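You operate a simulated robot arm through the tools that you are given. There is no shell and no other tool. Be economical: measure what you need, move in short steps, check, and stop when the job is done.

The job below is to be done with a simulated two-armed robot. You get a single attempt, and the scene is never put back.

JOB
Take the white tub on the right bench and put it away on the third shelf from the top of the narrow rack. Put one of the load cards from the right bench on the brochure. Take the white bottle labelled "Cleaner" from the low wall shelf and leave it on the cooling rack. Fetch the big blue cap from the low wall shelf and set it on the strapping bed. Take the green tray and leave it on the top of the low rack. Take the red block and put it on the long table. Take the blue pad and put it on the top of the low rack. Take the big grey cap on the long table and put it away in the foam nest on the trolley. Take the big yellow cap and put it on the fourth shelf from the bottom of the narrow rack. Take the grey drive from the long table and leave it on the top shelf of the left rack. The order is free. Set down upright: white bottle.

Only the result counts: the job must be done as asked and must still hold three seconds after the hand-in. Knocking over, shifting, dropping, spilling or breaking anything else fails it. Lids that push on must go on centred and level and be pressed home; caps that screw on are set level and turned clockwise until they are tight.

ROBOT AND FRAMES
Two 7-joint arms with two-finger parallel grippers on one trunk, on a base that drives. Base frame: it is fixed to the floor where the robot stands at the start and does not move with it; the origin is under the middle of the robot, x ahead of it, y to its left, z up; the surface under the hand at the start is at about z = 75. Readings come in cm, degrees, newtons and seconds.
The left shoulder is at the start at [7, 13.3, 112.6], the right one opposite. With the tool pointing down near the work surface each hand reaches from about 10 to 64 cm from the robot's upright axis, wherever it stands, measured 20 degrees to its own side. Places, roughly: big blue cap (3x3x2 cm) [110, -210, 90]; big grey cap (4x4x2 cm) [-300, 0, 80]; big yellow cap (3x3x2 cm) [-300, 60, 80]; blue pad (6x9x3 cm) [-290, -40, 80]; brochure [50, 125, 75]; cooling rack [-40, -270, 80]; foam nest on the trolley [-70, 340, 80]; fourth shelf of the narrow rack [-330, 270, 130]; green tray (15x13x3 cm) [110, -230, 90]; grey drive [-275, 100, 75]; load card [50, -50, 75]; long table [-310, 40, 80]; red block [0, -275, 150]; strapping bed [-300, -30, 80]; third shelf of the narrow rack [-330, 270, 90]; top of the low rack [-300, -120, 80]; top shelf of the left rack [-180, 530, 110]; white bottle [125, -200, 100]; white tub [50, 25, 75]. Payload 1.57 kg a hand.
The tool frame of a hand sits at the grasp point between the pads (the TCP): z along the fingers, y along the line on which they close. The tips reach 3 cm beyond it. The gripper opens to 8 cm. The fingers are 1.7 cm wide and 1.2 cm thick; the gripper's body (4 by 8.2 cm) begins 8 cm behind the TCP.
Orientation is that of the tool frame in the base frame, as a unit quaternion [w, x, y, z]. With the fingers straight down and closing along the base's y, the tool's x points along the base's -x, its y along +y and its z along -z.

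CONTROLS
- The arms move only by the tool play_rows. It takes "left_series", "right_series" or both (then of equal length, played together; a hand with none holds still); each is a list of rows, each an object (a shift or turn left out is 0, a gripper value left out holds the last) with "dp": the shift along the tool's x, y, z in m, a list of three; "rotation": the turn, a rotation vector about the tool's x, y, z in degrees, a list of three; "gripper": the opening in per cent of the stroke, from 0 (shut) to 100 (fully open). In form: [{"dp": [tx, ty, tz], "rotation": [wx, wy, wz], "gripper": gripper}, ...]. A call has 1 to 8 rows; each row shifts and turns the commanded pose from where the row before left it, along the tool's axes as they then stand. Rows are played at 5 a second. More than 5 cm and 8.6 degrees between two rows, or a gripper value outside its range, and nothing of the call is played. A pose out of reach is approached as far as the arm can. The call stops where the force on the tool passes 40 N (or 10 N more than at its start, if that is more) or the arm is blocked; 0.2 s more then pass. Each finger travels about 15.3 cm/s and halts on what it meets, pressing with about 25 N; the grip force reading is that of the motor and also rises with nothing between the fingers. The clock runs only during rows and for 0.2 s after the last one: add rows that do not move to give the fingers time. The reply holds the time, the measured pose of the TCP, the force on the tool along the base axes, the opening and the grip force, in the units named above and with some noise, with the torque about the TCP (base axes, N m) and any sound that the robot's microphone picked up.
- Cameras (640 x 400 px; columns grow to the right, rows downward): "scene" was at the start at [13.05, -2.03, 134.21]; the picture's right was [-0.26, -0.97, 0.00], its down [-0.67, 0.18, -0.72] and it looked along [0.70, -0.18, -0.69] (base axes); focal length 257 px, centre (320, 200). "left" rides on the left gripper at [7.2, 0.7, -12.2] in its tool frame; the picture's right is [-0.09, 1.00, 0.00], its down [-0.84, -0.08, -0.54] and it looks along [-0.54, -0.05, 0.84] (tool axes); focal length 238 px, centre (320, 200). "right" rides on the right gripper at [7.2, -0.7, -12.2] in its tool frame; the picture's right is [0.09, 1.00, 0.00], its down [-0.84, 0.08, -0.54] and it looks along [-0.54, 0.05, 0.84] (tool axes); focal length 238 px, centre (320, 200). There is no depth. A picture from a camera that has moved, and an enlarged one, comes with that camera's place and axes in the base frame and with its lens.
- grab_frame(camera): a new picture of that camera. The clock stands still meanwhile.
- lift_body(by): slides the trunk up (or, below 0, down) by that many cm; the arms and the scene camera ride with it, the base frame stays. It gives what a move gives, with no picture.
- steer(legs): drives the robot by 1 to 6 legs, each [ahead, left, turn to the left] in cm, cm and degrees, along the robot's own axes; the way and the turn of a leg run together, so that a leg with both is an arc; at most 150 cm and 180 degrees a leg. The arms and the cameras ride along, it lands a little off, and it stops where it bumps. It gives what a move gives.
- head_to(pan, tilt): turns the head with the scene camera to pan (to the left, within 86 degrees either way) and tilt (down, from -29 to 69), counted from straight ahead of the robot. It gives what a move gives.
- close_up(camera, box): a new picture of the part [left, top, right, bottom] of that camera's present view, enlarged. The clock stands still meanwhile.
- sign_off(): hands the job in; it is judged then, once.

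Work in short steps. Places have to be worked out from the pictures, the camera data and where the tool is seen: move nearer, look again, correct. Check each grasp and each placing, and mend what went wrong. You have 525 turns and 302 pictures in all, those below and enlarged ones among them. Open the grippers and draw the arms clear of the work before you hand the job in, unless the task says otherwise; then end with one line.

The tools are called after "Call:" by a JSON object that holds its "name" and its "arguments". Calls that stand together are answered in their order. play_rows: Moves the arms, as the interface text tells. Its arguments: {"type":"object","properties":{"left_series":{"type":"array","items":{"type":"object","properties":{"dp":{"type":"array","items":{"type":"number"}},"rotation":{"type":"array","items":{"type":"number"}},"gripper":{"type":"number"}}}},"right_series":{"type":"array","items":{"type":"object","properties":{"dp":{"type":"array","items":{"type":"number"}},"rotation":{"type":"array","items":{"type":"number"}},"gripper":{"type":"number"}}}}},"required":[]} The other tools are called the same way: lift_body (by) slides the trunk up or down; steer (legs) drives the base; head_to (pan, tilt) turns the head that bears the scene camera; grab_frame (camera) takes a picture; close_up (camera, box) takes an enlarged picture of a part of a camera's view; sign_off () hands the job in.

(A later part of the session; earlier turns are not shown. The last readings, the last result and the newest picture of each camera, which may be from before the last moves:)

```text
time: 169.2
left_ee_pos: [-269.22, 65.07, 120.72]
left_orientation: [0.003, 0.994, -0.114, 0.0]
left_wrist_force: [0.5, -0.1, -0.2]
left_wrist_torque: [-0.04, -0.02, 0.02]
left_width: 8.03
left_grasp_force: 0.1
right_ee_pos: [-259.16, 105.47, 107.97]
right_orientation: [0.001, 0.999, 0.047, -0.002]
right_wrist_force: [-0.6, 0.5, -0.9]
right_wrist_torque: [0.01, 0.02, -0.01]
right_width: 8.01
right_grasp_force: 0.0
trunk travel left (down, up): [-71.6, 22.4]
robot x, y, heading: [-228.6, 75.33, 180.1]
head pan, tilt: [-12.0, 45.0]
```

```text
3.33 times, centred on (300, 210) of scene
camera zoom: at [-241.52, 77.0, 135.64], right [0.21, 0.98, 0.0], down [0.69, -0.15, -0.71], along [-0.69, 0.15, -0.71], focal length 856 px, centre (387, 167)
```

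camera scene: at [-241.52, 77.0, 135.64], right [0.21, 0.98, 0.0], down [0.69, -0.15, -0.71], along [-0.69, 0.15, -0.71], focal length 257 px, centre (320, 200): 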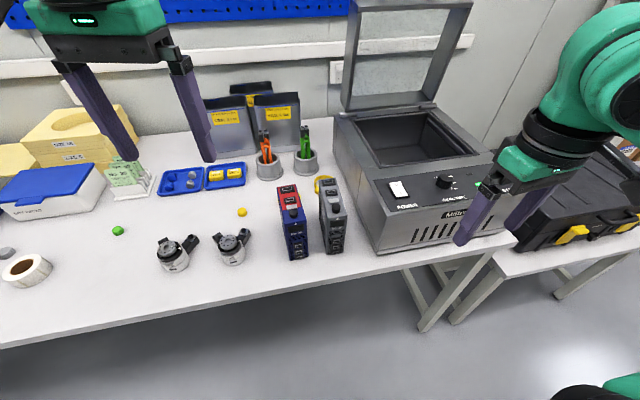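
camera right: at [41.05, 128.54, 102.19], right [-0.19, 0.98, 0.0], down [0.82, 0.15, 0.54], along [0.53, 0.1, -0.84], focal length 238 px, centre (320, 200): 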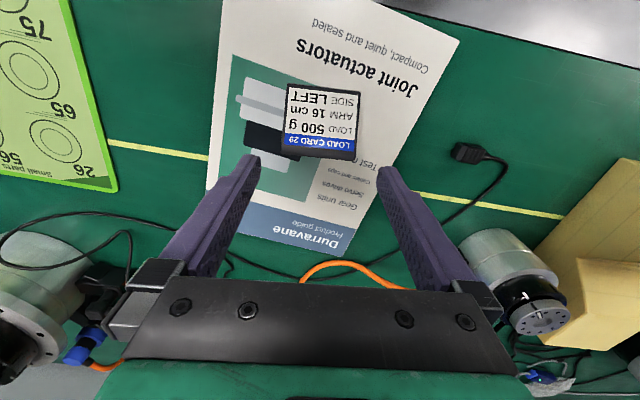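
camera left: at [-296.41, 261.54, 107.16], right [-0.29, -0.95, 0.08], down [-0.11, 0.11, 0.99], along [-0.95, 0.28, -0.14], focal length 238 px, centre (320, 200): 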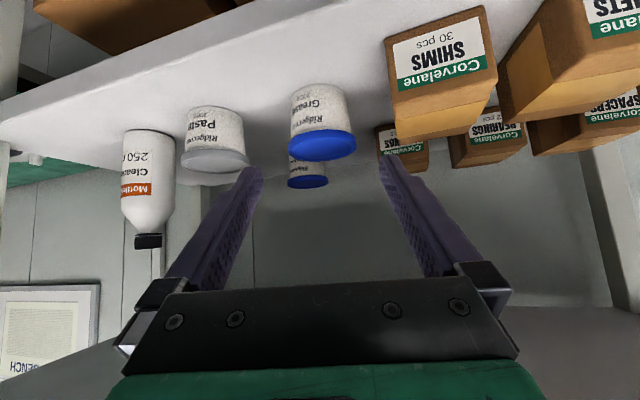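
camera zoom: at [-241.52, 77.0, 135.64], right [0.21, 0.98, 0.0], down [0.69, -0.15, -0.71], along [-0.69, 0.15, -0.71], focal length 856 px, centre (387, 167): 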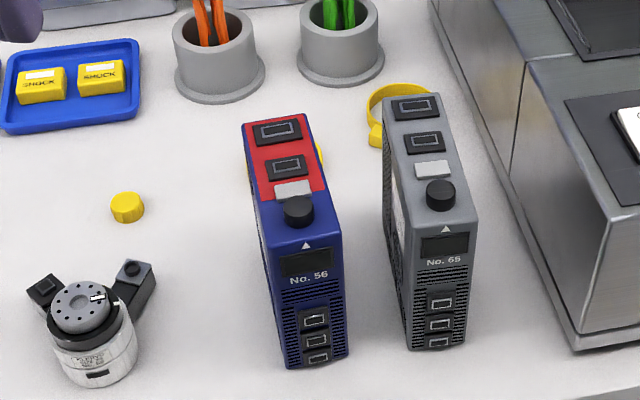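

The grey drive: width 5, depth 14, top z ≈ 91, centre about (-286, 89.6), turned about 4°. I drive 9 cm ahead and bring the right hand above it, high.

Call:
{"name": "play_rows", "arguments": {"right_series": [{"dp": [-0.02, 0.03, 0], "rotation": [0, 0, 4.7]}, {"dp": [-0.02, 0.03, 0], "rotation": [0, 0, 4.8]}, {"dp": [-0.03, 0.03, 0]}, {"dp": [-0.035, 0.03, 0]}, {"dp": [-0.035, 0.02, 0]}, {"dp": [-0.035, 0.02, 0]}, {"dp": [0, 0, 0]}]}}

Call:
{"name": "steer", "arguments": {"legs": [[9, 0, 0]]}}

Call:
{"name": "grab_frame", "arguments": {"camera": "right"}}

```text
time: 170.8
left_ee_pos: [-269.12, 65.26, 120.69]
left_orientation: [0.004, 0.994, -0.113, 0.0]
left_wrist_force: [0.2, -0.2, 0.5]
left_wrist_torque: [0.0, 0.02, -0.01]
left_width: 8.0
left_grasp_force: 0.0
right_ee_pos: [-277.03, 90.16, 108.27]
right_orientation: [0.002, 0.999, -0.036, -0.003]
right_wrist_force: [-0.4, 0.3, -1.1]
right_wrist_torque: [-0.05, 0.0, -0.02]
right_width: 8.0
right_grasp_force: 0.1
trunk travel left (down, up): [-71.6, 22.4]
robot x, y, heading: [-228.22, 74.99, 179.7]
head pan, tilt: [-12.0, 45.0]
```

```text
time: 171.9
left_ee_pos: [-278.07, 65.21, 120.89]
left_orientation: [0.003, 0.993, -0.115, -0.002]
left_wrist_force: [-0.1, -0.5, 0.8]
left_wrist_torque: [0.0, 0.02, 0.02]
left_width: 8.02
left_grasp_force: 0.1
right_ee_pos: [-285.79, 90.19, 108.35]
right_orientation: [0.003, 0.999, -0.035, -0.003]
right_wrist_force: [0.2, 0.0, 0.0]
right_wrist_torque: [-0.03, -0.02, -0.03]
right_width: 7.99
right_grasp_force: 0.1
trunk travel left (down, up): [-71.6, 22.4]
robot x, y, heading: [-237.79, 75.15, 180.0]
head pan, tilt: [-12.0, 45.0]
```

```text
225 pictures are left
camera right: at [-278.59, 90.47, 120.54], right [0.02, -1.0, 0.0], down [-0.84, -0.02, 0.55], along [-0.55, -0.02, -0.84], focal length 238 px, centre (320, 200)
```

right: 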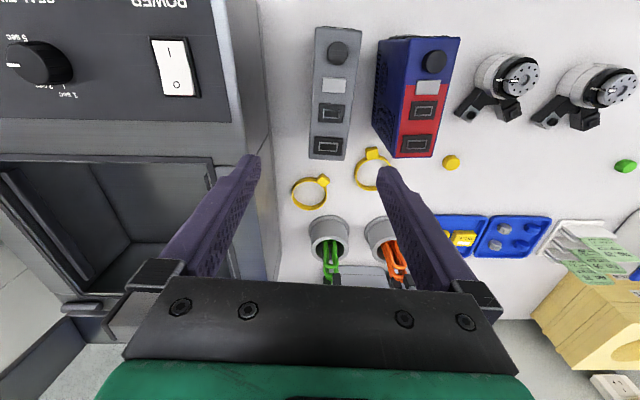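

The drive's centre line is y ≈ 88.8 with about 1.6° turn. I correct, part-close to 85 %, and descend with arm and trunk.

Call:
{"name": "play_rows", "arguments": {"right_series": [{"dp": [0.013, 0.014, 0], "rotation": [0, 0, -2.4], "gripper": 85}, {"dp": [0, 0, 0.03]}, {"dp": [0, 0, 0.03]}, {"dp": [0, 0, 0]}]}}

Call:
{"name": "grab_frame", "arguments": {"camera": "right"}}

```text
time: 172.9
left_ee_pos: [-278.06, 65.07, 120.79]
left_orientation: [0.003, 0.993, -0.114, -0.001]
left_wrist_force: [0.3, -0.2, -0.1]
left_wrist_torque: [-0.01, 0.02, -0.02]
left_width: 8.0
left_grasp_force: 0.1
right_ee_pos: [-284.8, 88.72, 102.46]
right_orientation: [0.003, 1.0, -0.014, -0.004]
right_wrist_force: [0.3, -0.3, 0.4]
right_wrist_torque: [0.0, 0.02, 0.01]
right_width: 6.82
right_grasp_force: 0.1
trunk travel left (down, up): [-71.6, 22.4]
robot x, y, heading: [-237.84, 75.45, 179.9]
head pan, tilt: [-12.0, 45.0]
```

```text
224 pictures are left
camera right: at [-277.61, 89.27, 114.59], right [0.06, -1.0, 0.0], down [-0.83, -0.05, 0.55], along [-0.55, -0.04, -0.84], focal length 238 px, centre (320, 200)
```

right: 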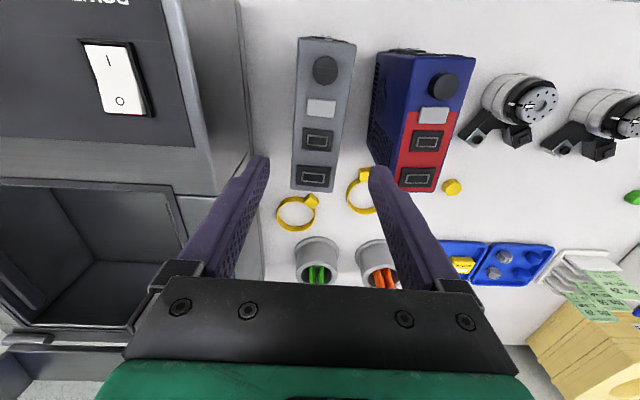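

Well aligned. I descend 4 cm by arm and 12 cm by trunk.

Call:
{"name": "play_rows", "arguments": {"right_series": [{"dp": [0.002, -0.002, 0.02], "rotation": [0, 0, 1]}, {"dp": [0, 0, 0.02]}, {"dp": [0, 0, 0]}]}}

Call:
{"name": "lift_body", "arguments": {"by": -6}}

Call:
{"name": "grab_frame", "arguments": {"camera": "right"}}

```text
time: 173.7
left_ee_pos: [-278.2, 65.14, 120.75]
left_orientation: [0.004, 0.993, -0.114, -0.001]
left_wrist_force: [1.2, -0.9, 0.8]
left_wrist_torque: [0.02, -0.01, -0.01]
left_width: 7.97
left_grasp_force: 0.0
right_ee_pos: [-284.58, 88.76, 98.31]
right_orientation: [0.002, 1.0, -0.023, -0.003]
right_wrist_force: [0.3, -0.2, -0.8]
right_wrist_torque: [0.01, 0.02, -0.01]
right_width: 6.78
right_grasp_force: 0.1
trunk travel left (down, up): [-71.6, 22.4]
robot x, y, heading: [-237.69, 75.02, 179.9]
head pan, tilt: [-12.0, 45.0]
```

```text
time: 174.7
left_ee_pos: [-278.18, 65.06, 114.65]
left_orientation: [0.004, 0.993, -0.114, 0.0]
left_wrist_force: [-0.4, -0.2, -0.6]
left_wrist_torque: [0.01, -0.01, 0.0]
left_width: 8.03
left_grasp_force: 0.0
right_ee_pos: [-284.77, 88.76, 92.33]
right_orientation: [0.003, 1.0, -0.024, -0.002]
right_wrist_force: [0.1, 0.3, -0.2]
right_wrist_torque: [0.03, 0.01, 0.06]
right_width: 6.8
right_grasp_force: 0.1
trunk travel left (down, up): [-65.6, 28.4]
robot x, y, heading: [-237.34, 75.33, 179.9]
head pan, tilt: [-12.0, 45.0]
```

```text
223 pictures are left
camera right: at [-277.48, 89.3, 104.54], right [0.05, -1.0, 0.0], down [-0.84, -0.04, 0.55], along [-0.55, -0.03, -0.84], focal length 238 px, centre (320, 200)
```

right: 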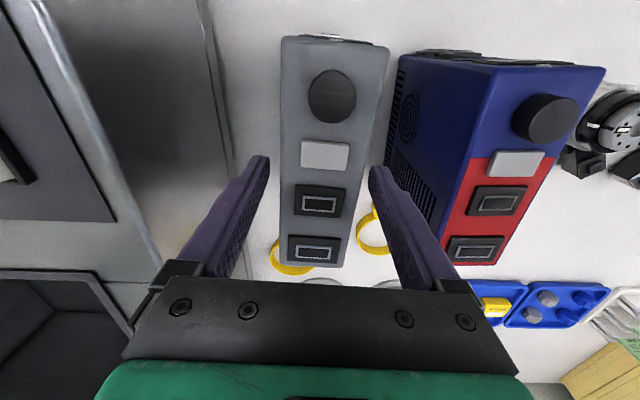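

The drive is between the fingers, slightly off; I shift 3 mm, go down 5.5 cm more and close.

Call:
{"name": "play_rows", "arguments": {"right_series": [{"dp": [0, 0.003, 0]}, {"dp": [0, 0, 0]}]}}

Call:
{"name": "lift_body", "arguments": {"by": -5.5}}

Call:
{"name": "play_rows", "arguments": {"right_series": [{"gripper": 0}, {"gripper": 0}, {"gripper": 0}, {"gripper": 0}]}}

Call:
{"name": "lift_body", "arguments": {"by": 5}}

Call:
{"name": "grab_frame", "arguments": {"camera": "right"}}

```text
time: 175.3
left_ee_pos: [-278.21, 65.1, 114.74]
left_orientation: [0.004, 0.993, -0.114, 0.0]
left_wrist_force: [0.2, 0.0, -0.4]
left_wrist_torque: [-0.01, 0.0, -0.01]
left_width: 8.01
left_grasp_force: 0.0
right_ee_pos: [-284.67, 88.57, 92.29]
right_orientation: [0.002, 1.0, -0.023, -0.002]
right_wrist_force: [0.1, -0.3, 0.1]
right_wrist_torque: [0.01, -0.01, -0.02]
right_width: 6.79
right_grasp_force: 0.1
trunk travel left (down, up): [-65.6, 28.4]
robot x, y, heading: [-237.67, 75.28, 180.1]
head pan, tilt: [-12.0, 45.0]
```

```text
time: 176.3
left_ee_pos: [-278.16, 65.15, 109.22]
left_orientation: [0.004, 0.993, -0.114, 0.0]
left_wrist_force: [0.1, 0.0, 0.0]
left_wrist_torque: [0.02, -0.01, 0.01]
left_width: 8.01
left_grasp_force: 0.0
right_ee_pos: [-284.61, 88.51, 86.82]
right_orientation: [0.003, 1.0, -0.023, -0.002]
right_wrist_force: [-0.4, 0.5, 0.0]
right_wrist_torque: [0.0, 0.0, -0.01]
right_width: 6.82
right_grasp_force: 0.0
trunk travel left (down, up): [-60.1, 33.9]
robot x, y, heading: [-237.72, 75.38, 179.8]
head pan, tilt: [-12.0, 45.0]
```

```text
time: 177.3
left_ee_pos: [-278.12, 65.13, 109.07]
left_orientation: [0.004, 0.994, -0.114, 0.0]
left_wrist_force: [0.5, -0.1, 0.2]
left_wrist_torque: [-0.01, 0.02, -0.02]
left_width: 8.01
left_grasp_force: 0.0
right_ee_pos: [-284.77, 88.62, 86.83]
right_orientation: [0.003, 1.0, -0.023, -0.002]
right_wrist_force: [0.4, 1.6, 1.2]
right_wrist_torque: [0.38, -0.35, -0.05]
right_width: 4.59
right_grasp_force: 25.2
trunk travel left (down, up): [-60.1, 33.9]
robot x, y, heading: [-237.85, 75.39, 180.2]
head pan, tilt: [-12.0, 45.0]
```

```text
time: 178.2
left_ee_pos: [-278.39, 65.09, 114.08]
left_orientation: [0.004, 0.994, -0.114, 0.001]
left_wrist_force: [-0.3, 0.8, 0.0]
left_wrist_torque: [-0.02, -0.05, 0.0]
left_width: 8.0
left_grasp_force: 0.1
right_ee_pos: [-284.88, 88.56, 91.69]
right_orientation: [0.003, 1.0, -0.024, -0.003]
right_wrist_force: [0.1, 0.6, -9.6]
right_wrist_torque: [-0.01, 0.08, -0.02]
right_width: 4.58
right_grasp_force: 25.1
trunk travel left (down, up): [-65.1, 28.9]
robot x, y, heading: [-237.64, 75.28, 180.0]
head pan, tilt: [-12.0, 45.0]
```

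```text
222 pictures are left
camera right: at [-277.67, 89.04, 103.93], right [0.05, -1.0, 0.0], down [-0.84, -0.04, 0.54], along [-0.54, -0.03, -0.84], focal length 238 px, centre (320, 200)
```

right: 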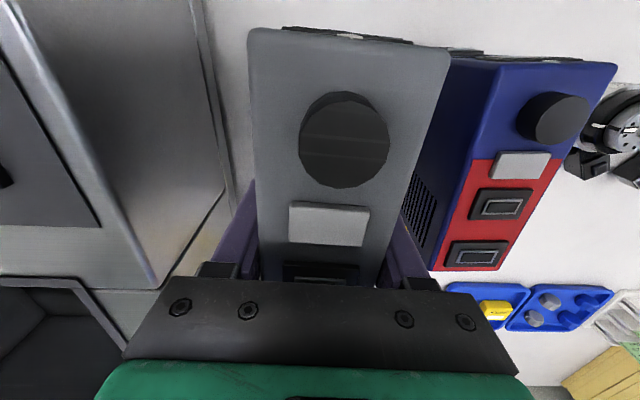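

The drive is held (about 1 kg). Next, the grey cap with the left hand; I raise the right hand, back off and move along the table to y ≈ 12.

Call:
{"name": "lift_body", "arguments": {"by": 8}}

Call:
{"name": "play_rows", "arguments": {"right_series": [{"dp": [0, 0, -0.03]}, {"dp": [0, 0, -0.03]}, {"dp": [0, 0, -0.03]}, {"dp": [0, 0, -0.03]}, {"dp": [0, 0, 0]}]}}

Call:
{"name": "steer", "arguments": {"legs": [[-25, 0, 0], [0, 63, 0]]}}

Call:
{"name": "head_to", "arguments": {"pan": 10, "tilt": 45}}

Call:
{"name": "grab_frame", "arguments": {"camera": "scene"}}

```text
time: 179.4
left_ee_pos: [-278.24, 65.19, 122.1]
left_orientation: [0.003, 0.994, -0.113, 0.0]
left_wrist_force: [0.0, 0.5, 0.4]
left_wrist_torque: [0.0, 0.01, -0.01]
left_width: 8.0
left_grasp_force: 0.1
right_ee_pos: [-284.82, 88.6, 99.74]
right_orientation: [0.003, 1.0, -0.024, -0.001]
right_wrist_force: [0.1, -0.3, -9.5]
right_wrist_torque: [-0.01, 0.07, 0.01]
right_width: 4.58
right_grasp_force: 24.8
trunk travel left (down, up): [-73.1, 20.9]
robot x, y, heading: [-237.43, 75.06, 180.0]
head pan, tilt: [-12.0, 45.0]
```

```text
time: 180.6
left_ee_pos: [-278.27, 65.17, 122.04]
left_orientation: [0.004, 0.993, -0.115, 0.001]
left_wrist_force: [-0.1, 0.1, -0.4]
left_wrist_torque: [0.01, 0.01, -0.01]
left_width: 7.99
left_grasp_force: 0.2
right_ee_pos: [-284.84, 88.66, 111.67]
right_orientation: [0.003, 1.0, -0.023, -0.002]
right_wrist_force: [0.3, 0.2, -9.0]
right_wrist_torque: [-0.01, 0.03, 0.01]
right_width: 4.6
right_grasp_force: 25.5
trunk travel left (down, up): [-73.1, 20.9]
robot x, y, heading: [-238.05, 75.27, 180.0]
head pan, tilt: [-12.0, 45.0]
```

```text
time: 185.5
left_ee_pos: [-253.4, 2.51, 122.13]
left_orientation: [0.004, 0.993, -0.114, 0.0]
left_wrist_force: [0.1, 0.5, -0.5]
left_wrist_torque: [-0.04, -0.01, -0.04]
left_width: 7.98
left_grasp_force: 0.1
right_ee_pos: [-259.96, 26.01, 111.68]
right_orientation: [0.002, 1.0, -0.024, -0.001]
right_wrist_force: [0.2, -0.2, -9.2]
right_wrist_torque: [-0.02, 0.05, 0.0]
right_width: 4.61
right_grasp_force: 25.2
trunk travel left (down, up): [-73.1, 20.9]
robot x, y, heading: [-212.58, 12.42, -180.2]
head pan, tilt: [-12.0, 45.0]
```

```text
time: 186.4
left_ee_pos: [-253.42, 2.35, 122.15]
left_orientation: [0.004, 0.994, -0.113, 0.001]
left_wrist_force: [0.8, 0.2, 0.0]
left_wrist_torque: [-0.02, 0.01, 0.02]
left_width: 8.02
left_grasp_force: 0.1
right_ee_pos: [-259.86, 25.75, 111.61]
right_orientation: [0.002, 1.0, -0.023, -0.001]
right_wrist_force: [0.5, -0.4, -8.6]
right_wrist_torque: [-0.01, 0.04, 0.0]
right_width: 4.59
right_grasp_force: 25.4
trunk travel left (down, up): [-73.1, 20.9]
robot x, y, heading: [-212.63, 12.47, -180.1]
head pan, tilt: [10.0, 45.0]
```

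```text
221 pictures are left
camera scene: at [-225.81, 11.17, 137.12], right [-0.17, 0.98, 0.0], down [0.7, 0.12, -0.71], along [-0.7, -0.12, -0.71], focal length 257 px, centre (320, 200)
```

scene: 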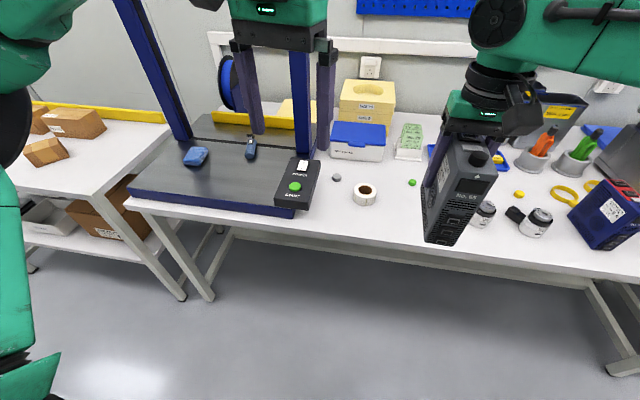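

The grey cap is at about (-298.4, 5), the tape roll beside it at y ≥ 11. I drive 31 cm in, 2.5 cm right, and extend the left hand over the cap.

Call:
{"name": "steer", "arguments": {"legs": [[31, -2.5, 0]]}}

Call:
{"name": "play_rows", "arguments": {"left_series": [{"dp": [-0.03, 0, 0.03]}, {"dp": [-0.03, 0, 0.04]}, {"dp": [-0.03, 0, 0.04]}, {"dp": [-0.03, 0, 0.04]}, {"dp": [0, 0, 0.04], "gripper": 80}, {"dp": [0, 0, 0]}]}}

Call:
{"name": "grab_frame", "arguments": {"camera": "left"}}

Call:
{"name": "grab_frame", "arguments": {"camera": "scene"}}

```text
time: 188.5
left_ee_pos: [-284.25, 4.7, 122.23]
left_orientation: [0.003, 0.994, -0.113, 0.0]
left_wrist_force: [0.2, 0.0, 0.8]
left_wrist_torque: [0.0, 0.01, 0.01]
left_width: 8.02
left_grasp_force: 0.1
right_ee_pos: [-290.85, 28.23, 111.89]
right_orientation: [0.003, 1.0, -0.023, -0.002]
right_wrist_force: [-0.4, -1.0, -8.5]
right_wrist_torque: [-0.02, 0.05, 0.01]
right_width: 4.59
right_grasp_force: 24.8
trunk travel left (down, up): [-73.1, 20.9]
robot x, y, heading: [-243.56, 14.97, -179.8]
head pan, tilt: [10.0, 45.0]
```

```text
time: 189.9
left_ee_pos: [-296.11, 7.27, 102.97]
left_orientation: [0.004, 0.994, -0.114, 0.0]
left_wrist_force: [0.4, -0.1, 0.4]
left_wrist_torque: [-0.01, 0.03, 0.02]
left_width: 6.39
left_grasp_force: 0.0
right_ee_pos: [-290.93, 28.27, 111.7]
right_orientation: [0.003, 1.0, -0.023, -0.001]
right_wrist_force: [-0.3, 0.2, -9.3]
right_wrist_torque: [-0.01, 0.11, 0.03]
right_width: 4.57
right_grasp_force: 25.5
trunk travel left (down, up): [-73.1, 20.9]
robot x, y, heading: [-243.76, 14.99, -180.0]
head pan, tilt: [10.0, 45.0]
```

```text
220 pictures are left
camera left: at [-289.14, 5.04, 115.29], right [-0.31, -0.95, 0.01], down [-0.8, 0.27, 0.54], along [-0.52, 0.16, -0.84], focal length 238 px, centre (320, 200)
```

left: 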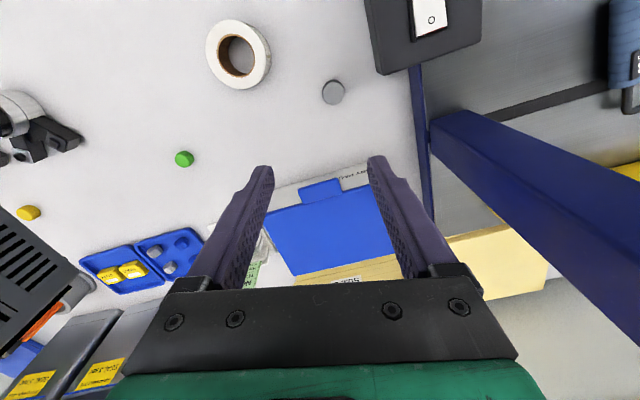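

```text
219 pictures are left
camera scene: at [-256.84, 13.63, 137.12], right [-0.18, 0.98, 0.0], down [0.7, 0.12, -0.71], along [-0.7, -0.12, -0.71], focal length 257 px, centre (320, 200)
```

scene: 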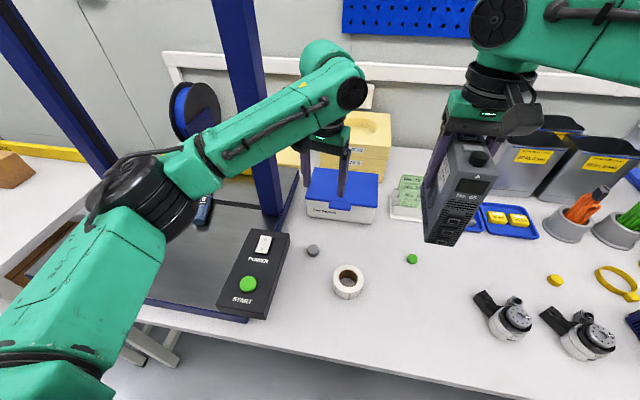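

The cap is at (-295.8, 4.5). I shift over it and descend by arm, then re-check.

Call:
{"name": "play_rows", "arguments": {"left_series": [{"dp": [0.0093, 0.0266, 0.02]}, {"dp": [0, 0, 0.04]}, {"dp": [0, 0, 0.04]}, {"dp": [0, 0, 0.04]}, {"dp": [0, 0, 0]}]}}

Call:
{"name": "grab_frame", "arguments": {"camera": "left"}}

```text
time: 191.1
left_ee_pos: [-295.85, 4.56, 89.29]
left_orientation: [0.003, 0.994, -0.113, 0.0]
left_wrist_force: [0.5, -0.4, -0.5]
left_wrist_torque: [-0.02, -0.01, -0.01]
left_width: 6.4
left_grasp_force: 0.1
right_ee_pos: [-291.02, 28.32, 111.6]
right_orientation: [0.002, 1.0, -0.023, -0.002]
right_wrist_force: [0.3, -0.4, -8.8]
right_wrist_torque: [0.0, 0.07, -0.01]
right_width: 4.59
right_grasp_force: 24.8
trunk travel left (down, up): [-73.1, 20.9]
robot x, y, heading: [-243.6, 14.87, -179.7]
head pan, tilt: [10.0, 45.0]
```

```text
218 pictures are left
camera left: at [-288.94, 2.21, 101.43], right [-0.31, -0.95, 0.01], down [-0.8, 0.27, 0.54], along [-0.52, 0.16, -0.84], focal length 238 px, centre (320, 200)
```

left: 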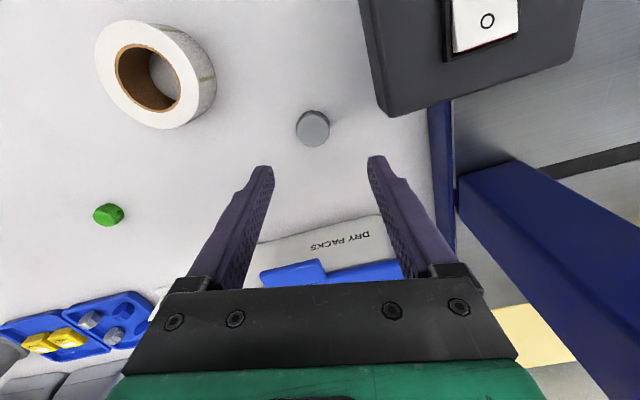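

Aligned to within a few millimetres. I continue down 5 cm by arm and 5 cm by trunk.

Call:
{"name": "play_rows", "arguments": {"left_series": [{"dp": [0.002, -0.003, 0.025]}, {"dp": [0, 0, 0.025]}, {"dp": [0, 0, 0]}]}}

Call:
{"name": "lift_body", "arguments": {"by": -4.5}}

Call:
{"name": "grab_frame", "arguments": {"camera": "left"}}

```text
time: 191.9
left_ee_pos: [-295.58, 4.77, 84.17]
left_orientation: [0.004, 0.994, -0.114, 0.001]
left_wrist_force: [-1.0, 0.7, 0.0]
left_wrist_torque: [0.03, 0.0, -0.03]
left_width: 6.39
left_grasp_force: 0.1
right_ee_pos: [-290.98, 28.37, 111.75]
right_orientation: [0.002, 1.0, -0.023, -0.001]
right_wrist_force: [-0.2, 0.0, -9.1]
right_wrist_torque: [0.01, 0.03, 0.02]
right_width: 4.6
right_grasp_force: 24.3
trunk travel left (down, up): [-73.1, 20.9]
robot x, y, heading: [-243.68, 15.05, -180.1]
head pan, tilt: [10.0, 45.0]
```

```text
time: 192.5
left_ee_pos: [-295.43, 4.77, 80.99]
left_orientation: [0.003, 0.993, -0.115, -0.001]
left_wrist_force: [10.5, -1.7, 10.6]
left_wrist_torque: [0.39, -0.43, -0.44]
left_width: 6.4
left_grasp_force: 0.3
right_ee_pos: [-290.69, 28.25, 108.0]
right_orientation: [0.002, 1.0, -0.024, -0.001]
right_wrist_force: [0.1, 0.6, -9.9]
right_wrist_torque: [-0.01, 0.05, -0.04]
right_width: 4.59
right_grasp_force: 24.9
trunk travel left (down, up): [-69.4, 24.6]
robot x, y, heading: [-243.84, 14.79, -180.0]
head pan, tilt: [10.0, 45.0]
stopped: the force on the tool passed its limit at 49 N (the readings are from after the stop); the commanded pose is now the measured one
```

```text
217 pictures are left
camera left: at [-288.49, 2.43, 93.2], right [-0.32, -0.95, 0.01], down [-0.79, 0.27, 0.54], along [-0.52, 0.17, -0.84], focal length 238 px, centre (320, 200)
```

left: 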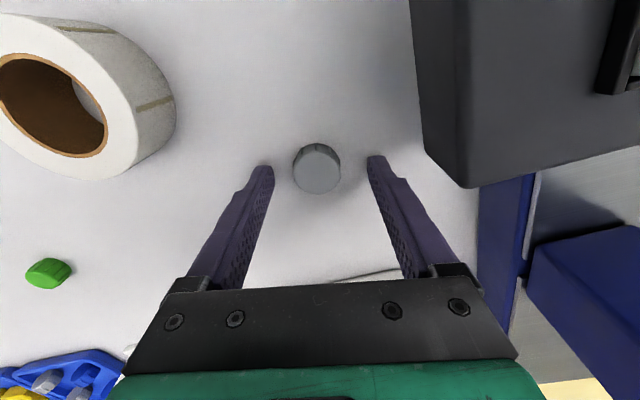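

The tips touched the table, so this table's top is at z ≈ 78. I rise 4 mm and close on the cap.

Call:
{"name": "play_rows", "arguments": {"left_series": [{"dp": [0, 0, -0.004]}, {"gripper": 0}, {"gripper": 0}, {"gripper": 0}, {"gripper": 0}, {"dp": [0, 0, -0.03]}, {"dp": [0, 0, -0.03]}, {"dp": [0, 0, 0]}]}}

Call:
{"name": "grab_frame", "arguments": {"camera": "left"}}

```text
time: 194.3
left_ee_pos: [-295.55, 4.72, 87.43]
left_orientation: [0.003, 0.993, -0.115, -0.002]
left_wrist_force: [-0.4, -0.1, -0.2]
left_wrist_torque: [0.02, 0.0, -0.01]
left_width: 2.86
left_grasp_force: 25.4
right_ee_pos: [-291.07, 28.38, 107.91]
right_orientation: [0.002, 1.0, -0.023, -0.001]
right_wrist_force: [0.0, -0.3, -9.7]
right_wrist_torque: [0.0, 0.06, 0.0]
right_width: 4.6
right_grasp_force: 25.4
trunk travel left (down, up): [-69.4, 24.6]
robot x, y, heading: [-243.93, 15.02, -179.9]
head pan, tilt: [10.0, 45.0]
```

```text
216 pictures are left
camera left: at [-288.74, 2.5, 99.56], right [-0.32, -0.95, 0.01], down [-0.8, 0.27, 0.54], along [-0.52, 0.17, -0.84], focal length 238 px, centre (320, 200)
```

left: 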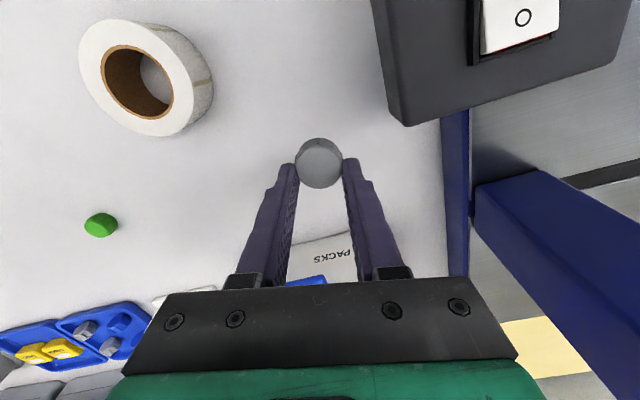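

The cap is caught off-centre (about 1 cm toward the robot). I set it back, re-centre and regrip.

Call:
{"name": "play_rows", "arguments": {"left_series": [{"dp": [0, 0, 0.03]}, {"dp": [0, 0, 0.029]}, {"gripper": 70}, {"gripper": 70}, {"dp": [0.009, 0, 0]}, {"gripper": 0}, {"gripper": 0}, {"gripper": 0}]}}

Call:
{"name": "play_rows", "arguments": {"left_series": [{"dp": [0, 0, 0]}, {"dp": [0, 0, -0.03]}, {"dp": [0, 0, -0.03]}, {"dp": [0, 0, 0]}]}}

Call:
{"name": "grab_frame", "arguments": {"camera": "left"}}

```text
time: 196.1
left_ee_pos: [-294.83, 4.58, 81.61]
left_orientation: [0.003, 0.993, -0.115, -0.001]
left_wrist_force: [0.2, -0.3, -0.1]
left_wrist_torque: [0.04, -0.03, -0.02]
left_width: 2.84
left_grasp_force: 24.7
right_ee_pos: [-290.89, 28.27, 107.93]
right_orientation: [0.002, 1.0, -0.023, -0.001]
right_wrist_force: [0.1, -0.4, -10.2]
right_wrist_torque: [0.0, 0.07, -0.02]
right_width: 4.6
right_grasp_force: 24.5
trunk travel left (down, up): [-69.4, 24.6]
robot x, y, heading: [-243.57, 14.77, -179.9]
head pan, tilt: [10.0, 45.0]
```

```text
time: 197.1
left_ee_pos: [-294.67, 4.74, 87.55]
left_orientation: [0.002, 0.993, -0.115, -0.002]
left_wrist_force: [0.1, 0.1, -0.2]
left_wrist_torque: [-0.03, 0.02, 0.01]
left_width: 2.87
left_grasp_force: 24.8
right_ee_pos: [-291.02, 28.36, 107.99]
right_orientation: [0.002, 1.0, -0.022, -0.001]
right_wrist_force: [0.0, -0.6, -9.1]
right_wrist_torque: [0.0, 0.05, -0.02]
right_width: 4.57
right_grasp_force: 25.0
trunk travel left (down, up): [-69.4, 24.6]
robot x, y, heading: [-243.9, 15.13, -180.1]
head pan, tilt: [10.0, 45.0]
```

```text
215 pictures are left
camera left: at [-287.85, 2.32, 99.69], right [-0.32, -0.95, 0.01], down [-0.8, 0.27, 0.54], along [-0.52, 0.17, -0.84], focal length 238 px, centre (320, 200)
```

left: 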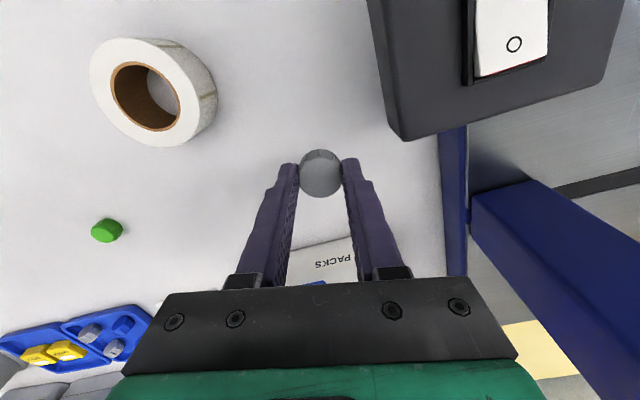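

The cap is held squarely. I lift, back off, turn and drive to the trolley with the foam nest, then look.

Call:
{"name": "lift_body", "arguments": {"by": 10}}

Call:
{"name": "steer", "arguments": {"legs": [[-45, 0, 0], [0, 0, -90], [0, -130, 0], [100, 0, 0], [105, 0, 0]]}}

Call:
{"name": "head_to", "arguments": {"pan": 0, "tilt": 30}}

Call:
{"name": "grab_frame", "arguments": {"camera": "scene"}}

```text
time: 198.5
left_ee_pos: [-294.77, 4.63, 97.43]
left_orientation: [0.002, 0.993, -0.115, -0.002]
left_wrist_force: [0.0, 0.3, -0.7]
left_wrist_torque: [0.0, 0.01, 0.01]
left_width: 2.87
left_grasp_force: 24.5
right_ee_pos: [-291.12, 28.3, 117.93]
right_orientation: [0.002, 1.0, -0.023, -0.001]
right_wrist_force: [-0.3, 0.5, -8.2]
right_wrist_torque: [-0.01, 0.06, -0.03]
right_width: 4.6
right_grasp_force: 24.5
trunk travel left (down, up): [-79.4, 14.6]
robot x, y, heading: [-244.03, 14.44, -179.8]
head pan, tilt: [10.0, 45.0]
```

```text
time: 220.9
left_ee_pos: [-80.2, 270.9, 97.49]
left_orientation: [0.0, -0.621, 0.784, 0.002]
left_wrist_force: [-0.4, 0.1, -0.6]
left_wrist_torque: [0.0, -0.01, 0.0]
left_width: 2.85
left_grasp_force: 25.0
right_ee_pos: [-56.68, 267.14, 118.06]
right_orientation: [-0.002, -0.691, 0.723, 0.002]
right_wrist_force: [-0.4, 0.3, -9.4]
right_wrist_torque: [0.03, 0.03, 0.0]
right_width: 4.59
right_grasp_force: 25.2
trunk travel left (down, up): [-79.4, 14.6]
robot x, y, heading: [-70.09, 219.74, 90.2]
head pan, tilt: [10.0, 45.0]
```

```text
time: 221.7
left_ee_pos: [-80.32, 270.93, 97.43]
left_orientation: [0.0, -0.621, 0.784, 0.003]
left_wrist_force: [0.5, 0.8, 0.0]
left_wrist_torque: [0.02, 0.01, 0.0]
left_width: 2.87
left_grasp_force: 25.5
right_ee_pos: [-56.68, 267.26, 117.92]
right_orientation: [-0.001, -0.691, 0.723, 0.002]
right_wrist_force: [-0.2, 0.0, -9.1]
right_wrist_torque: [0.06, 0.01, 0.0]
right_width: 4.59
right_grasp_force: 25.1
trunk travel left (down, up): [-79.4, 14.6]
robot x, y, heading: [-69.78, 220.05, 90.0]
head pan, tilt: [0.0, 30.0]
```

```text
214 pictures are left
camera scene: at [-69.89, 234.32, 145.69], right [1.0, 0.0, 0.0], down [0.0, -0.5, -0.86], along [0.0, 0.86, -0.5], focal length 257 px, centre (320, 200)
```

scene: 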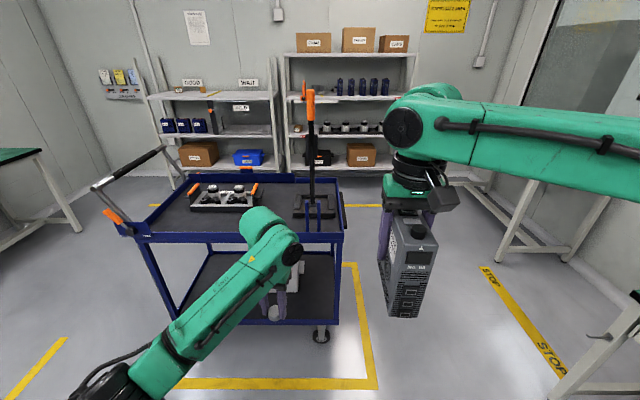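

I zoom in on the trolley top to identify the foam nest.

Call:
{"name": "close_up", "arguments": {"camera": "scene", "box": [170, 150, 360, 260]}}

Call:
{"name": "close_up", "arguments": {"camera": "scene", "box": [140, 20, 440, 180]}}

```text
3.37 times, centred on (265, 205) of scene
camera zoom: at [-69.89, 234.32, 145.69], right [1.0, 0.0, 0.0], down [0.0, -0.5, -0.86], along [0.0, 0.86, -0.5], focal length 864 px, centre (505, 183)
```

zoom: 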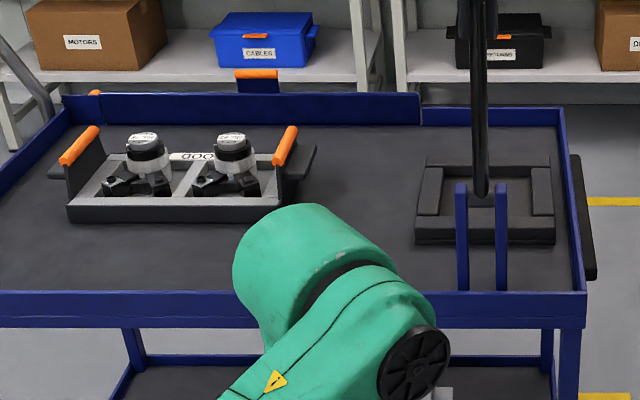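

```text
2.13 times, centred on (290, 100) of scene
camera zoom: at [-69.89, 234.32, 145.69], right [1.0, 0.0, 0.0], down [0.0, -0.5, -0.86], along [0.0, 0.86, -0.5], focal length 548 px, centre (384, 413)
```

zoom: 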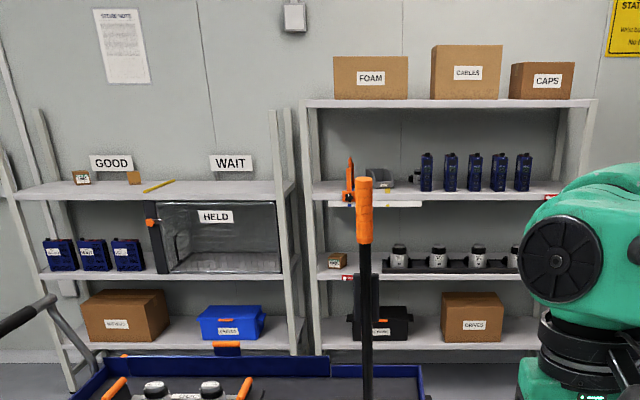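

The foam nest is the black square frame at about (-72, 341), but an upright rod stands in front of it at about (-73, 322). I'll bring the left hand in beside the rod from the left, so I first draw the right hand (with the drive) back.

Call:
{"name": "play_rows", "arguments": {"right_series": [{"dp": [0.028, -0.034, 0.005]}, {"dp": [0.028, -0.034, 0.005]}, {"dp": [0.028, -0.034, 0.005]}, {"dp": [0.028, -0.034, 0.005]}, {"dp": [0.028, -0.034, 0.005]}, {"dp": [0.028, -0.034, 0.005]}, {"dp": [0, 0, 0]}]}}

Call:
{"name": "lift_body", "arguments": {"by": 6}}

Call:
{"name": "steer", "arguments": {"legs": [[0, 26, 0], [50, 0, 0]]}}

Call:
{"name": "head_to", "arguments": {"pan": -5, "tilt": 50}}

Call:
{"name": "grab_frame", "arguments": {"camera": "scene"}}

```text
time: 223.3
left_ee_pos: [-80.4, 270.96, 97.48]
left_orientation: [0.0, -0.621, 0.784, 0.003]
left_wrist_force: [0.0, -0.2, 0.2]
left_wrist_torque: [-0.01, 0.02, -0.01]
left_width: 2.85
left_grasp_force: 25.3
right_ee_pos: [-40.48, 252.35, 115.44]
right_orientation: [-0.001, -0.692, 0.722, 0.002]
right_wrist_force: [-0.3, 0.1, -9.0]
right_wrist_torque: [0.07, -0.01, -0.03]
right_width: 4.61
right_grasp_force: 25.0
right hand out of reach, approached as far as the arm can: row 6
trunk travel left (down, up): [-79.4, 14.6]
robot x, y, heading: [-69.77, 219.85, 90.4]
head pan, tilt: [0.0, 30.0]
```

```text
time: 224.3
left_ee_pos: [-80.15, 270.86, 103.48]
left_orientation: [-0.001, -0.622, 0.783, 0.003]
left_wrist_force: [-0.7, 0.2, 0.1]
left_wrist_torque: [0.02, 0.01, 0.0]
left_width: 2.88
left_grasp_force: 25.0
right_ee_pos: [-40.31, 252.4, 121.32]
right_orientation: [-0.001, -0.691, 0.723, 0.003]
right_wrist_force: [1.0, 0.0, -9.8]
right_wrist_torque: [0.06, 0.01, 0.03]
right_width: 4.62
right_grasp_force: 24.6
trunk travel left (down, up): [-85.4, 8.6]
robot x, y, heading: [-69.93, 219.96, 90.1]
head pan, tilt: [0.0, 30.0]
```

```text
time: 228.7
left_ee_pos: [-106.13, 321.2, 103.62]
left_orientation: [0.0, -0.62, 0.785, 0.004]
left_wrist_force: [-0.2, -0.4, 0.5]
left_wrist_torque: [-0.01, -0.01, 0.02]
left_width: 2.86
left_grasp_force: 25.0
right_ee_pos: [-66.33, 302.49, 121.4]
right_orientation: [0.0, -0.69, 0.724, 0.003]
right_wrist_force: [-0.5, 0.1, -9.7]
right_wrist_torque: [0.07, -0.02, -0.02]
right_width: 4.59
right_grasp_force: 24.7
trunk travel left (down, up): [-85.4, 8.6]
robot x, y, heading: [-95.95, 270.14, 89.7]
head pan, tilt: [0.0, 30.0]
```

```text
time: 229.6
left_ee_pos: [-106.08, 321.44, 103.6]
left_orientation: [-0.001, -0.62, 0.784, 0.003]
left_wrist_force: [-0.4, 0.1, -1.2]
left_wrist_torque: [0.01, -0.01, 0.0]
left_width: 2.87
left_grasp_force: 25.0
right_ee_pos: [-66.34, 302.72, 121.33]
right_orientation: [0.0, -0.69, 0.724, 0.002]
right_wrist_force: [0.0, 0.6, -9.8]
right_wrist_torque: [0.04, 0.0, 0.03]
right_width: 4.6
right_grasp_force: 24.6
trunk travel left (down, up): [-85.4, 8.6]
robot x, y, heading: [-96.27, 270.06, 89.8]
head pan, tilt: [-5.0, 50.0]
```

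```text
211 pictures are left
camera scene: at [-95.22, 283.28, 148.76], right [1.0, -0.09, 0.0], down [-0.07, -0.76, -0.64], along [0.06, 0.64, -0.77], focal length 257 px, centre (320, 200)
```

scene: 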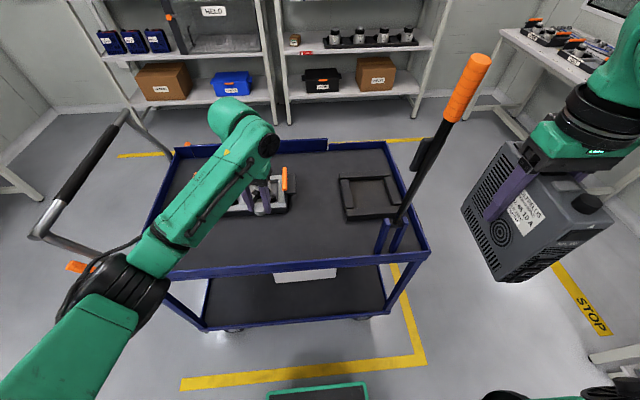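

The rod is at (-66.5, 325), the nest's centre at (-71, 342.5). I strafe 20 cm right so the rod lies between the hands, then go in 13 cm and extend the left hand past it.

Call:
{"name": "steer", "arguments": {"legs": [[0, -19, 0], [12, 0, 0]]}}

Call:
{"name": "play_rows", "arguments": {"left_series": [{"dp": [-0.03, 0, 0]}, {"dp": [-0.03, 0, 0]}, {"dp": [-0.03, 0, 0]}, {"dp": [0, 0, 0]}]}}

Call:
{"name": "grab_frame", "arguments": {"camera": "scene"}}

Call:
{"name": "grab_frame", "arguments": {"camera": "left"}}

```text
time: 231.9
left_ee_pos: [-87.12, 332.98, 103.62]
left_orientation: [-0.001, -0.621, 0.784, 0.005]
left_wrist_force: [0.2, -0.6, 0.3]
left_wrist_torque: [-0.03, 0.05, -0.01]
left_width: 2.86
left_grasp_force: 24.7
right_ee_pos: [-47.24, 314.16, 121.42]
right_orientation: [0.0, -0.69, 0.723, 0.004]
right_wrist_force: [0.5, -0.6, -8.0]
right_wrist_torque: [0.07, -0.01, 0.03]
right_width: 4.59
right_grasp_force: 24.7
trunk travel left (down, up): [-85.4, 8.6]
robot x, y, heading: [-76.97, 282.38, 90.1]
head pan, tilt: [-5.0, 50.0]
```

```text
time: 232.9
left_ee_pos: [-84.98, 341.89, 103.55]
left_orientation: [0.0, -0.62, 0.785, 0.004]
left_wrist_force: [-0.1, 0.5, -0.9]
left_wrist_torque: [-0.02, 0.0, -0.01]
left_width: 2.87
left_grasp_force: 25.2
right_ee_pos: [-47.33, 314.61, 121.53]
right_orientation: [-0.001, -0.69, 0.724, 0.002]
right_wrist_force: [0.5, 0.5, -8.4]
right_wrist_torque: [0.06, -0.05, -0.01]
right_width: 4.58
right_grasp_force: 25.3
trunk travel left (down, up): [-85.4, 8.6]
robot x, y, heading: [-76.89, 282.64, 90.1]
head pan, tilt: [-5.0, 50.0]
```

```text
210 pictures are left
camera scene: at [-76.2, 295.13, 148.76], right [1.0, -0.09, 0.0], down [-0.07, -0.76, -0.64], along [0.06, 0.64, -0.77], focal length 257 px, centre (320, 200)
```

scene: 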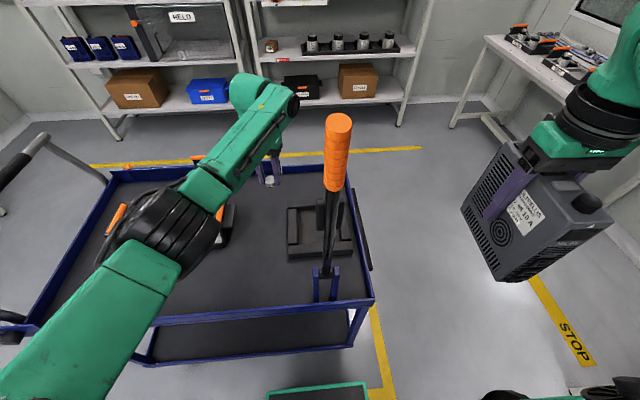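

```text
209 pictures are left
camera left: at [-87.2, 334.92, 115.73], right [-0.95, 0.32, 0.01], down [0.27, 0.79, 0.55], along [0.17, 0.52, -0.84], focal length 238 px, centre (320, 200)
```

left: 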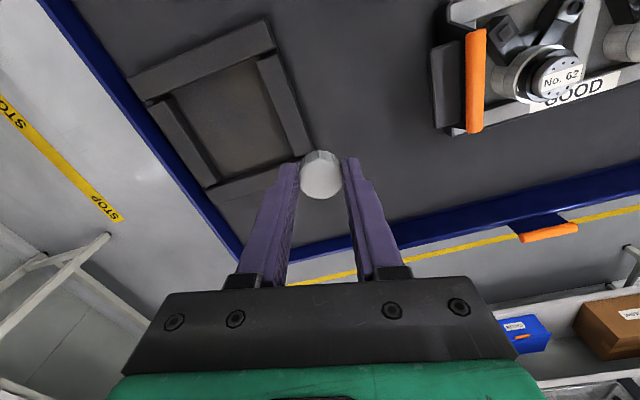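

The recess centre computes to (-70.3, 341). I strafe 14.5 cm right and look again.

Call:
{"name": "steer", "arguments": {"legs": [[0, -14.5, 0]]}}

Call:
{"name": "play_rows", "arguments": {"left_series": [{"dp": [0, 0, 0.04]}, {"dp": [0, 0, 0.04]}, {"dp": [0, 0, 0]}]}}

Call:
{"name": "grab_frame", "arguments": {"camera": "left"}}

Call:
{"name": "grab_frame", "arguments": {"camera": "scene"}}

```text
time: 234.3
left_ee_pos: [-72.67, 342.12, 103.67]
left_orientation: [-0.001, -0.625, 0.781, 0.004]
left_wrist_force: [0.9, -0.3, 0.2]
left_wrist_torque: [0.01, -0.01, -0.02]
left_width: 2.89
left_grasp_force: 25.8
right_ee_pos: [-34.47, 314.74, 121.43]
right_orientation: [-0.001, -0.692, 0.722, -0.001]
right_wrist_force: [0.1, -0.8, -8.8]
right_wrist_torque: [0.07, 0.02, 0.0]
right_width: 4.6
right_grasp_force: 24.7
trunk travel left (down, up): [-85.4, 8.6]
robot x, y, heading: [-63.96, 282.14, 90.3]
head pan, tilt: [-5.0, 50.0]
stopped in leg 1: the robot was blocked; the commanded pose is now the measured one
```

```text
time: 235.1
left_ee_pos: [-73.91, 342.01, 95.86]
left_orientation: [0.009, -0.626, 0.78, 0.002]
left_wrist_force: [0.1, -0.7, -0.5]
left_wrist_torque: [-0.03, 0.0, -0.02]
left_width: 2.84
left_grasp_force: 25.1
right_ee_pos: [-35.71, 314.51, 122.0]
right_orientation: [0.004, -0.692, 0.722, -0.003]
right_wrist_force: [0.3, 0.0, -8.8]
right_wrist_torque: [0.05, -0.04, 0.01]
right_width: 4.61
right_grasp_force: 25.5
trunk travel left (down, up): [-85.4, 8.6]
robot x, y, heading: [-63.4, 282.36, 90.3]
head pan, tilt: [-5.0, 50.0]
```

```text
208 pictures are left
camera left: at [-76.07, 334.79, 107.84], right [-0.95, 0.3, 0.0], down [0.25, 0.79, 0.56], along [0.17, 0.53, -0.83], focal length 238 px, centre (320, 200)
```

left: 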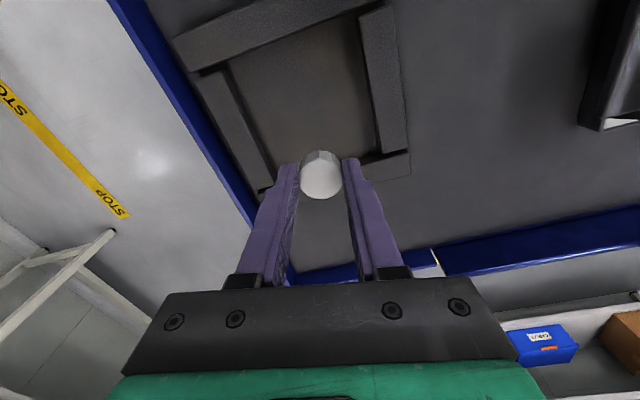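

```text
207 pictures are left
camera scene: at [-64.94, 294.86, 148.83], right [1.0, -0.08, 0.01], down [-0.06, -0.76, -0.64], along [0.06, 0.64, -0.76], focal length 257 px, centre (320, 200)
```

scene: 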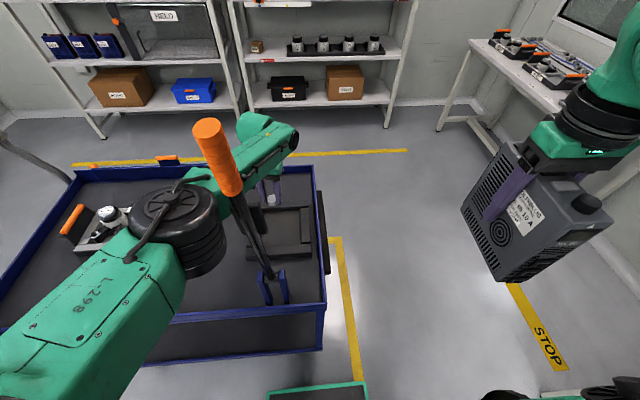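

The robot was blocked: the left forearm probably touches the upright rod. I strafe back 4 cm left and check that nothing moved.

Call:
{"name": "steer", "arguments": {"legs": [[0, 4, 0]]}}

Call:
{"name": "grab_frame", "arguments": {"camera": "scene"}}

Call:
{"name": "grab_frame", "arguments": {"camera": "left"}}

```text
time: 236.0
left_ee_pos: [-75.86, 341.91, 95.61]
left_orientation: [-0.001, -0.624, 0.782, 0.007]
left_wrist_force: [0.5, -0.7, -0.6]
left_wrist_torque: [-0.02, 0.05, 0.01]
left_width: 2.85
left_grasp_force: 24.8
right_ee_pos: [-37.64, 314.67, 121.15]
right_orientation: [-0.003, -0.691, 0.723, 0.003]
right_wrist_force: [0.7, 0.5, -9.5]
right_wrist_torque: [0.04, 0.03, 0.03]
right_width: 4.59
right_grasp_force: 24.8
trunk travel left (down, up): [-85.4, 8.6]
robot x, y, heading: [-67.9, 282.34, 89.7]
head pan, tilt: [-5.0, 50.0]
```

```text
206 pictures are left
camera scene: at [-66.28, 295.12, 148.74], right [1.0, -0.09, -0.01], down [-0.07, -0.76, -0.64], along [0.05, 0.64, -0.77], focal length 257 px, centre (320, 200)
```

scene: 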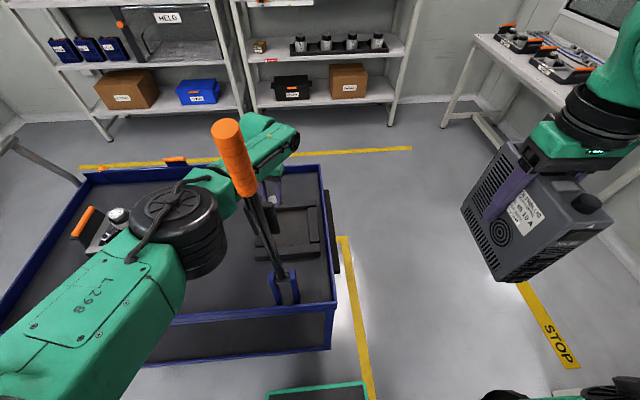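

```text
205 pictures are left
camera left: at [-77.97, 334.87, 107.75], right [-0.95, 0.31, 0.01], down [0.27, 0.79, 0.55], along [0.16, 0.52, -0.84], focal length 238 px, centre (320, 200)
```

left: 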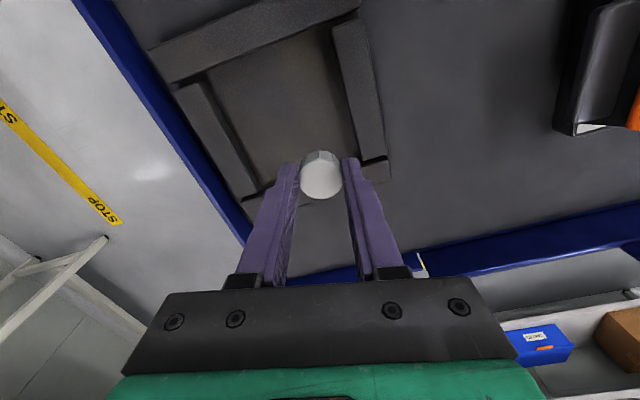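

It seems the forearm nudged the rod; I'll compare the trolley's place later. The cap is now above the recess, near one side; I shift the hand 1.8 cm to the right by arm alone.

Call:
{"name": "play_rows", "arguments": {"left_series": [{"dp": [0.0028, -0.01, 0]}, {"dp": [0.0028, -0.01, 0]}, {"dp": [0, 0, 0.03]}, {"dp": [0, 0, 0]}]}}

Call:
{"name": "grab_frame", "arguments": {"camera": "left"}}

Call:
{"name": "grab_frame", "arguments": {"camera": "scene"}}

```text
time: 237.0
left_ee_pos: [-74.68, 340.77, 92.48]
left_orientation: [0.002, -0.624, 0.781, 0.006]
left_wrist_force: [-0.3, 0.0, 1.5]
left_wrist_torque: [-0.01, -0.03, 0.0]
left_width: 2.86
left_grasp_force: 25.3
right_ee_pos: [-38.23, 314.76, 121.44]
right_orientation: [-0.002, -0.69, 0.723, 0.001]
right_wrist_force: [-0.4, 0.0, -9.5]
right_wrist_torque: [0.08, -0.02, 0.01]
right_width: 4.59
right_grasp_force: 24.8
trunk travel left (down, up): [-85.4, 8.6]
robot x, y, heading: [-67.59, 282.21, 90.2]
head pan, tilt: [-5.0, 50.0]
```

```text
204 pictures are left
camera left: at [-76.81, 333.68, 104.6], right [-0.95, 0.31, 0.01], down [0.26, 0.79, 0.55], along [0.17, 0.52, -0.84], focal length 238 px, centre (320, 200)
```

left: 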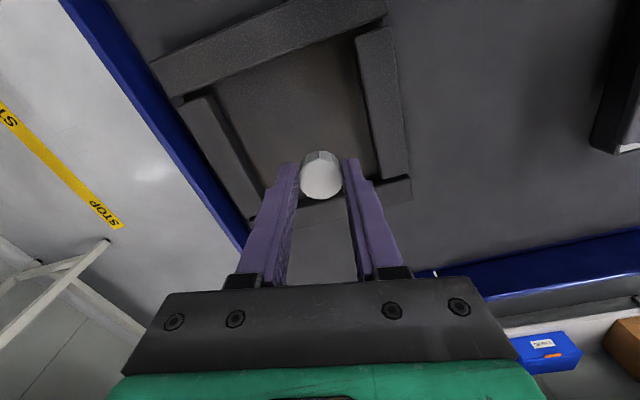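

```text
203 pictures are left
camera scene: at [-67.14, 295.16, 148.76], right [1.0, -0.09, 0.0], down [-0.06, -0.76, -0.64], along [0.06, 0.64, -0.77], focal length 257 px, centre (320, 200)
```

scene: 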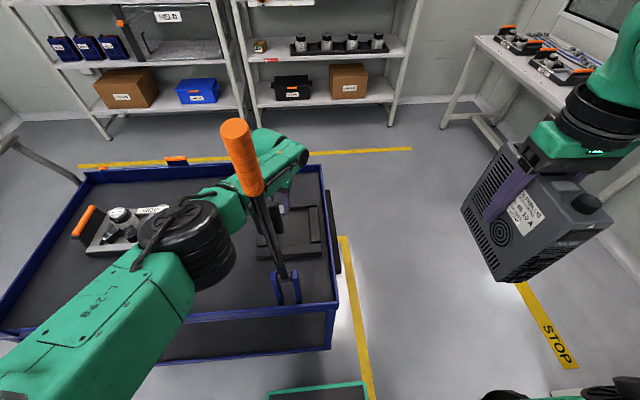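

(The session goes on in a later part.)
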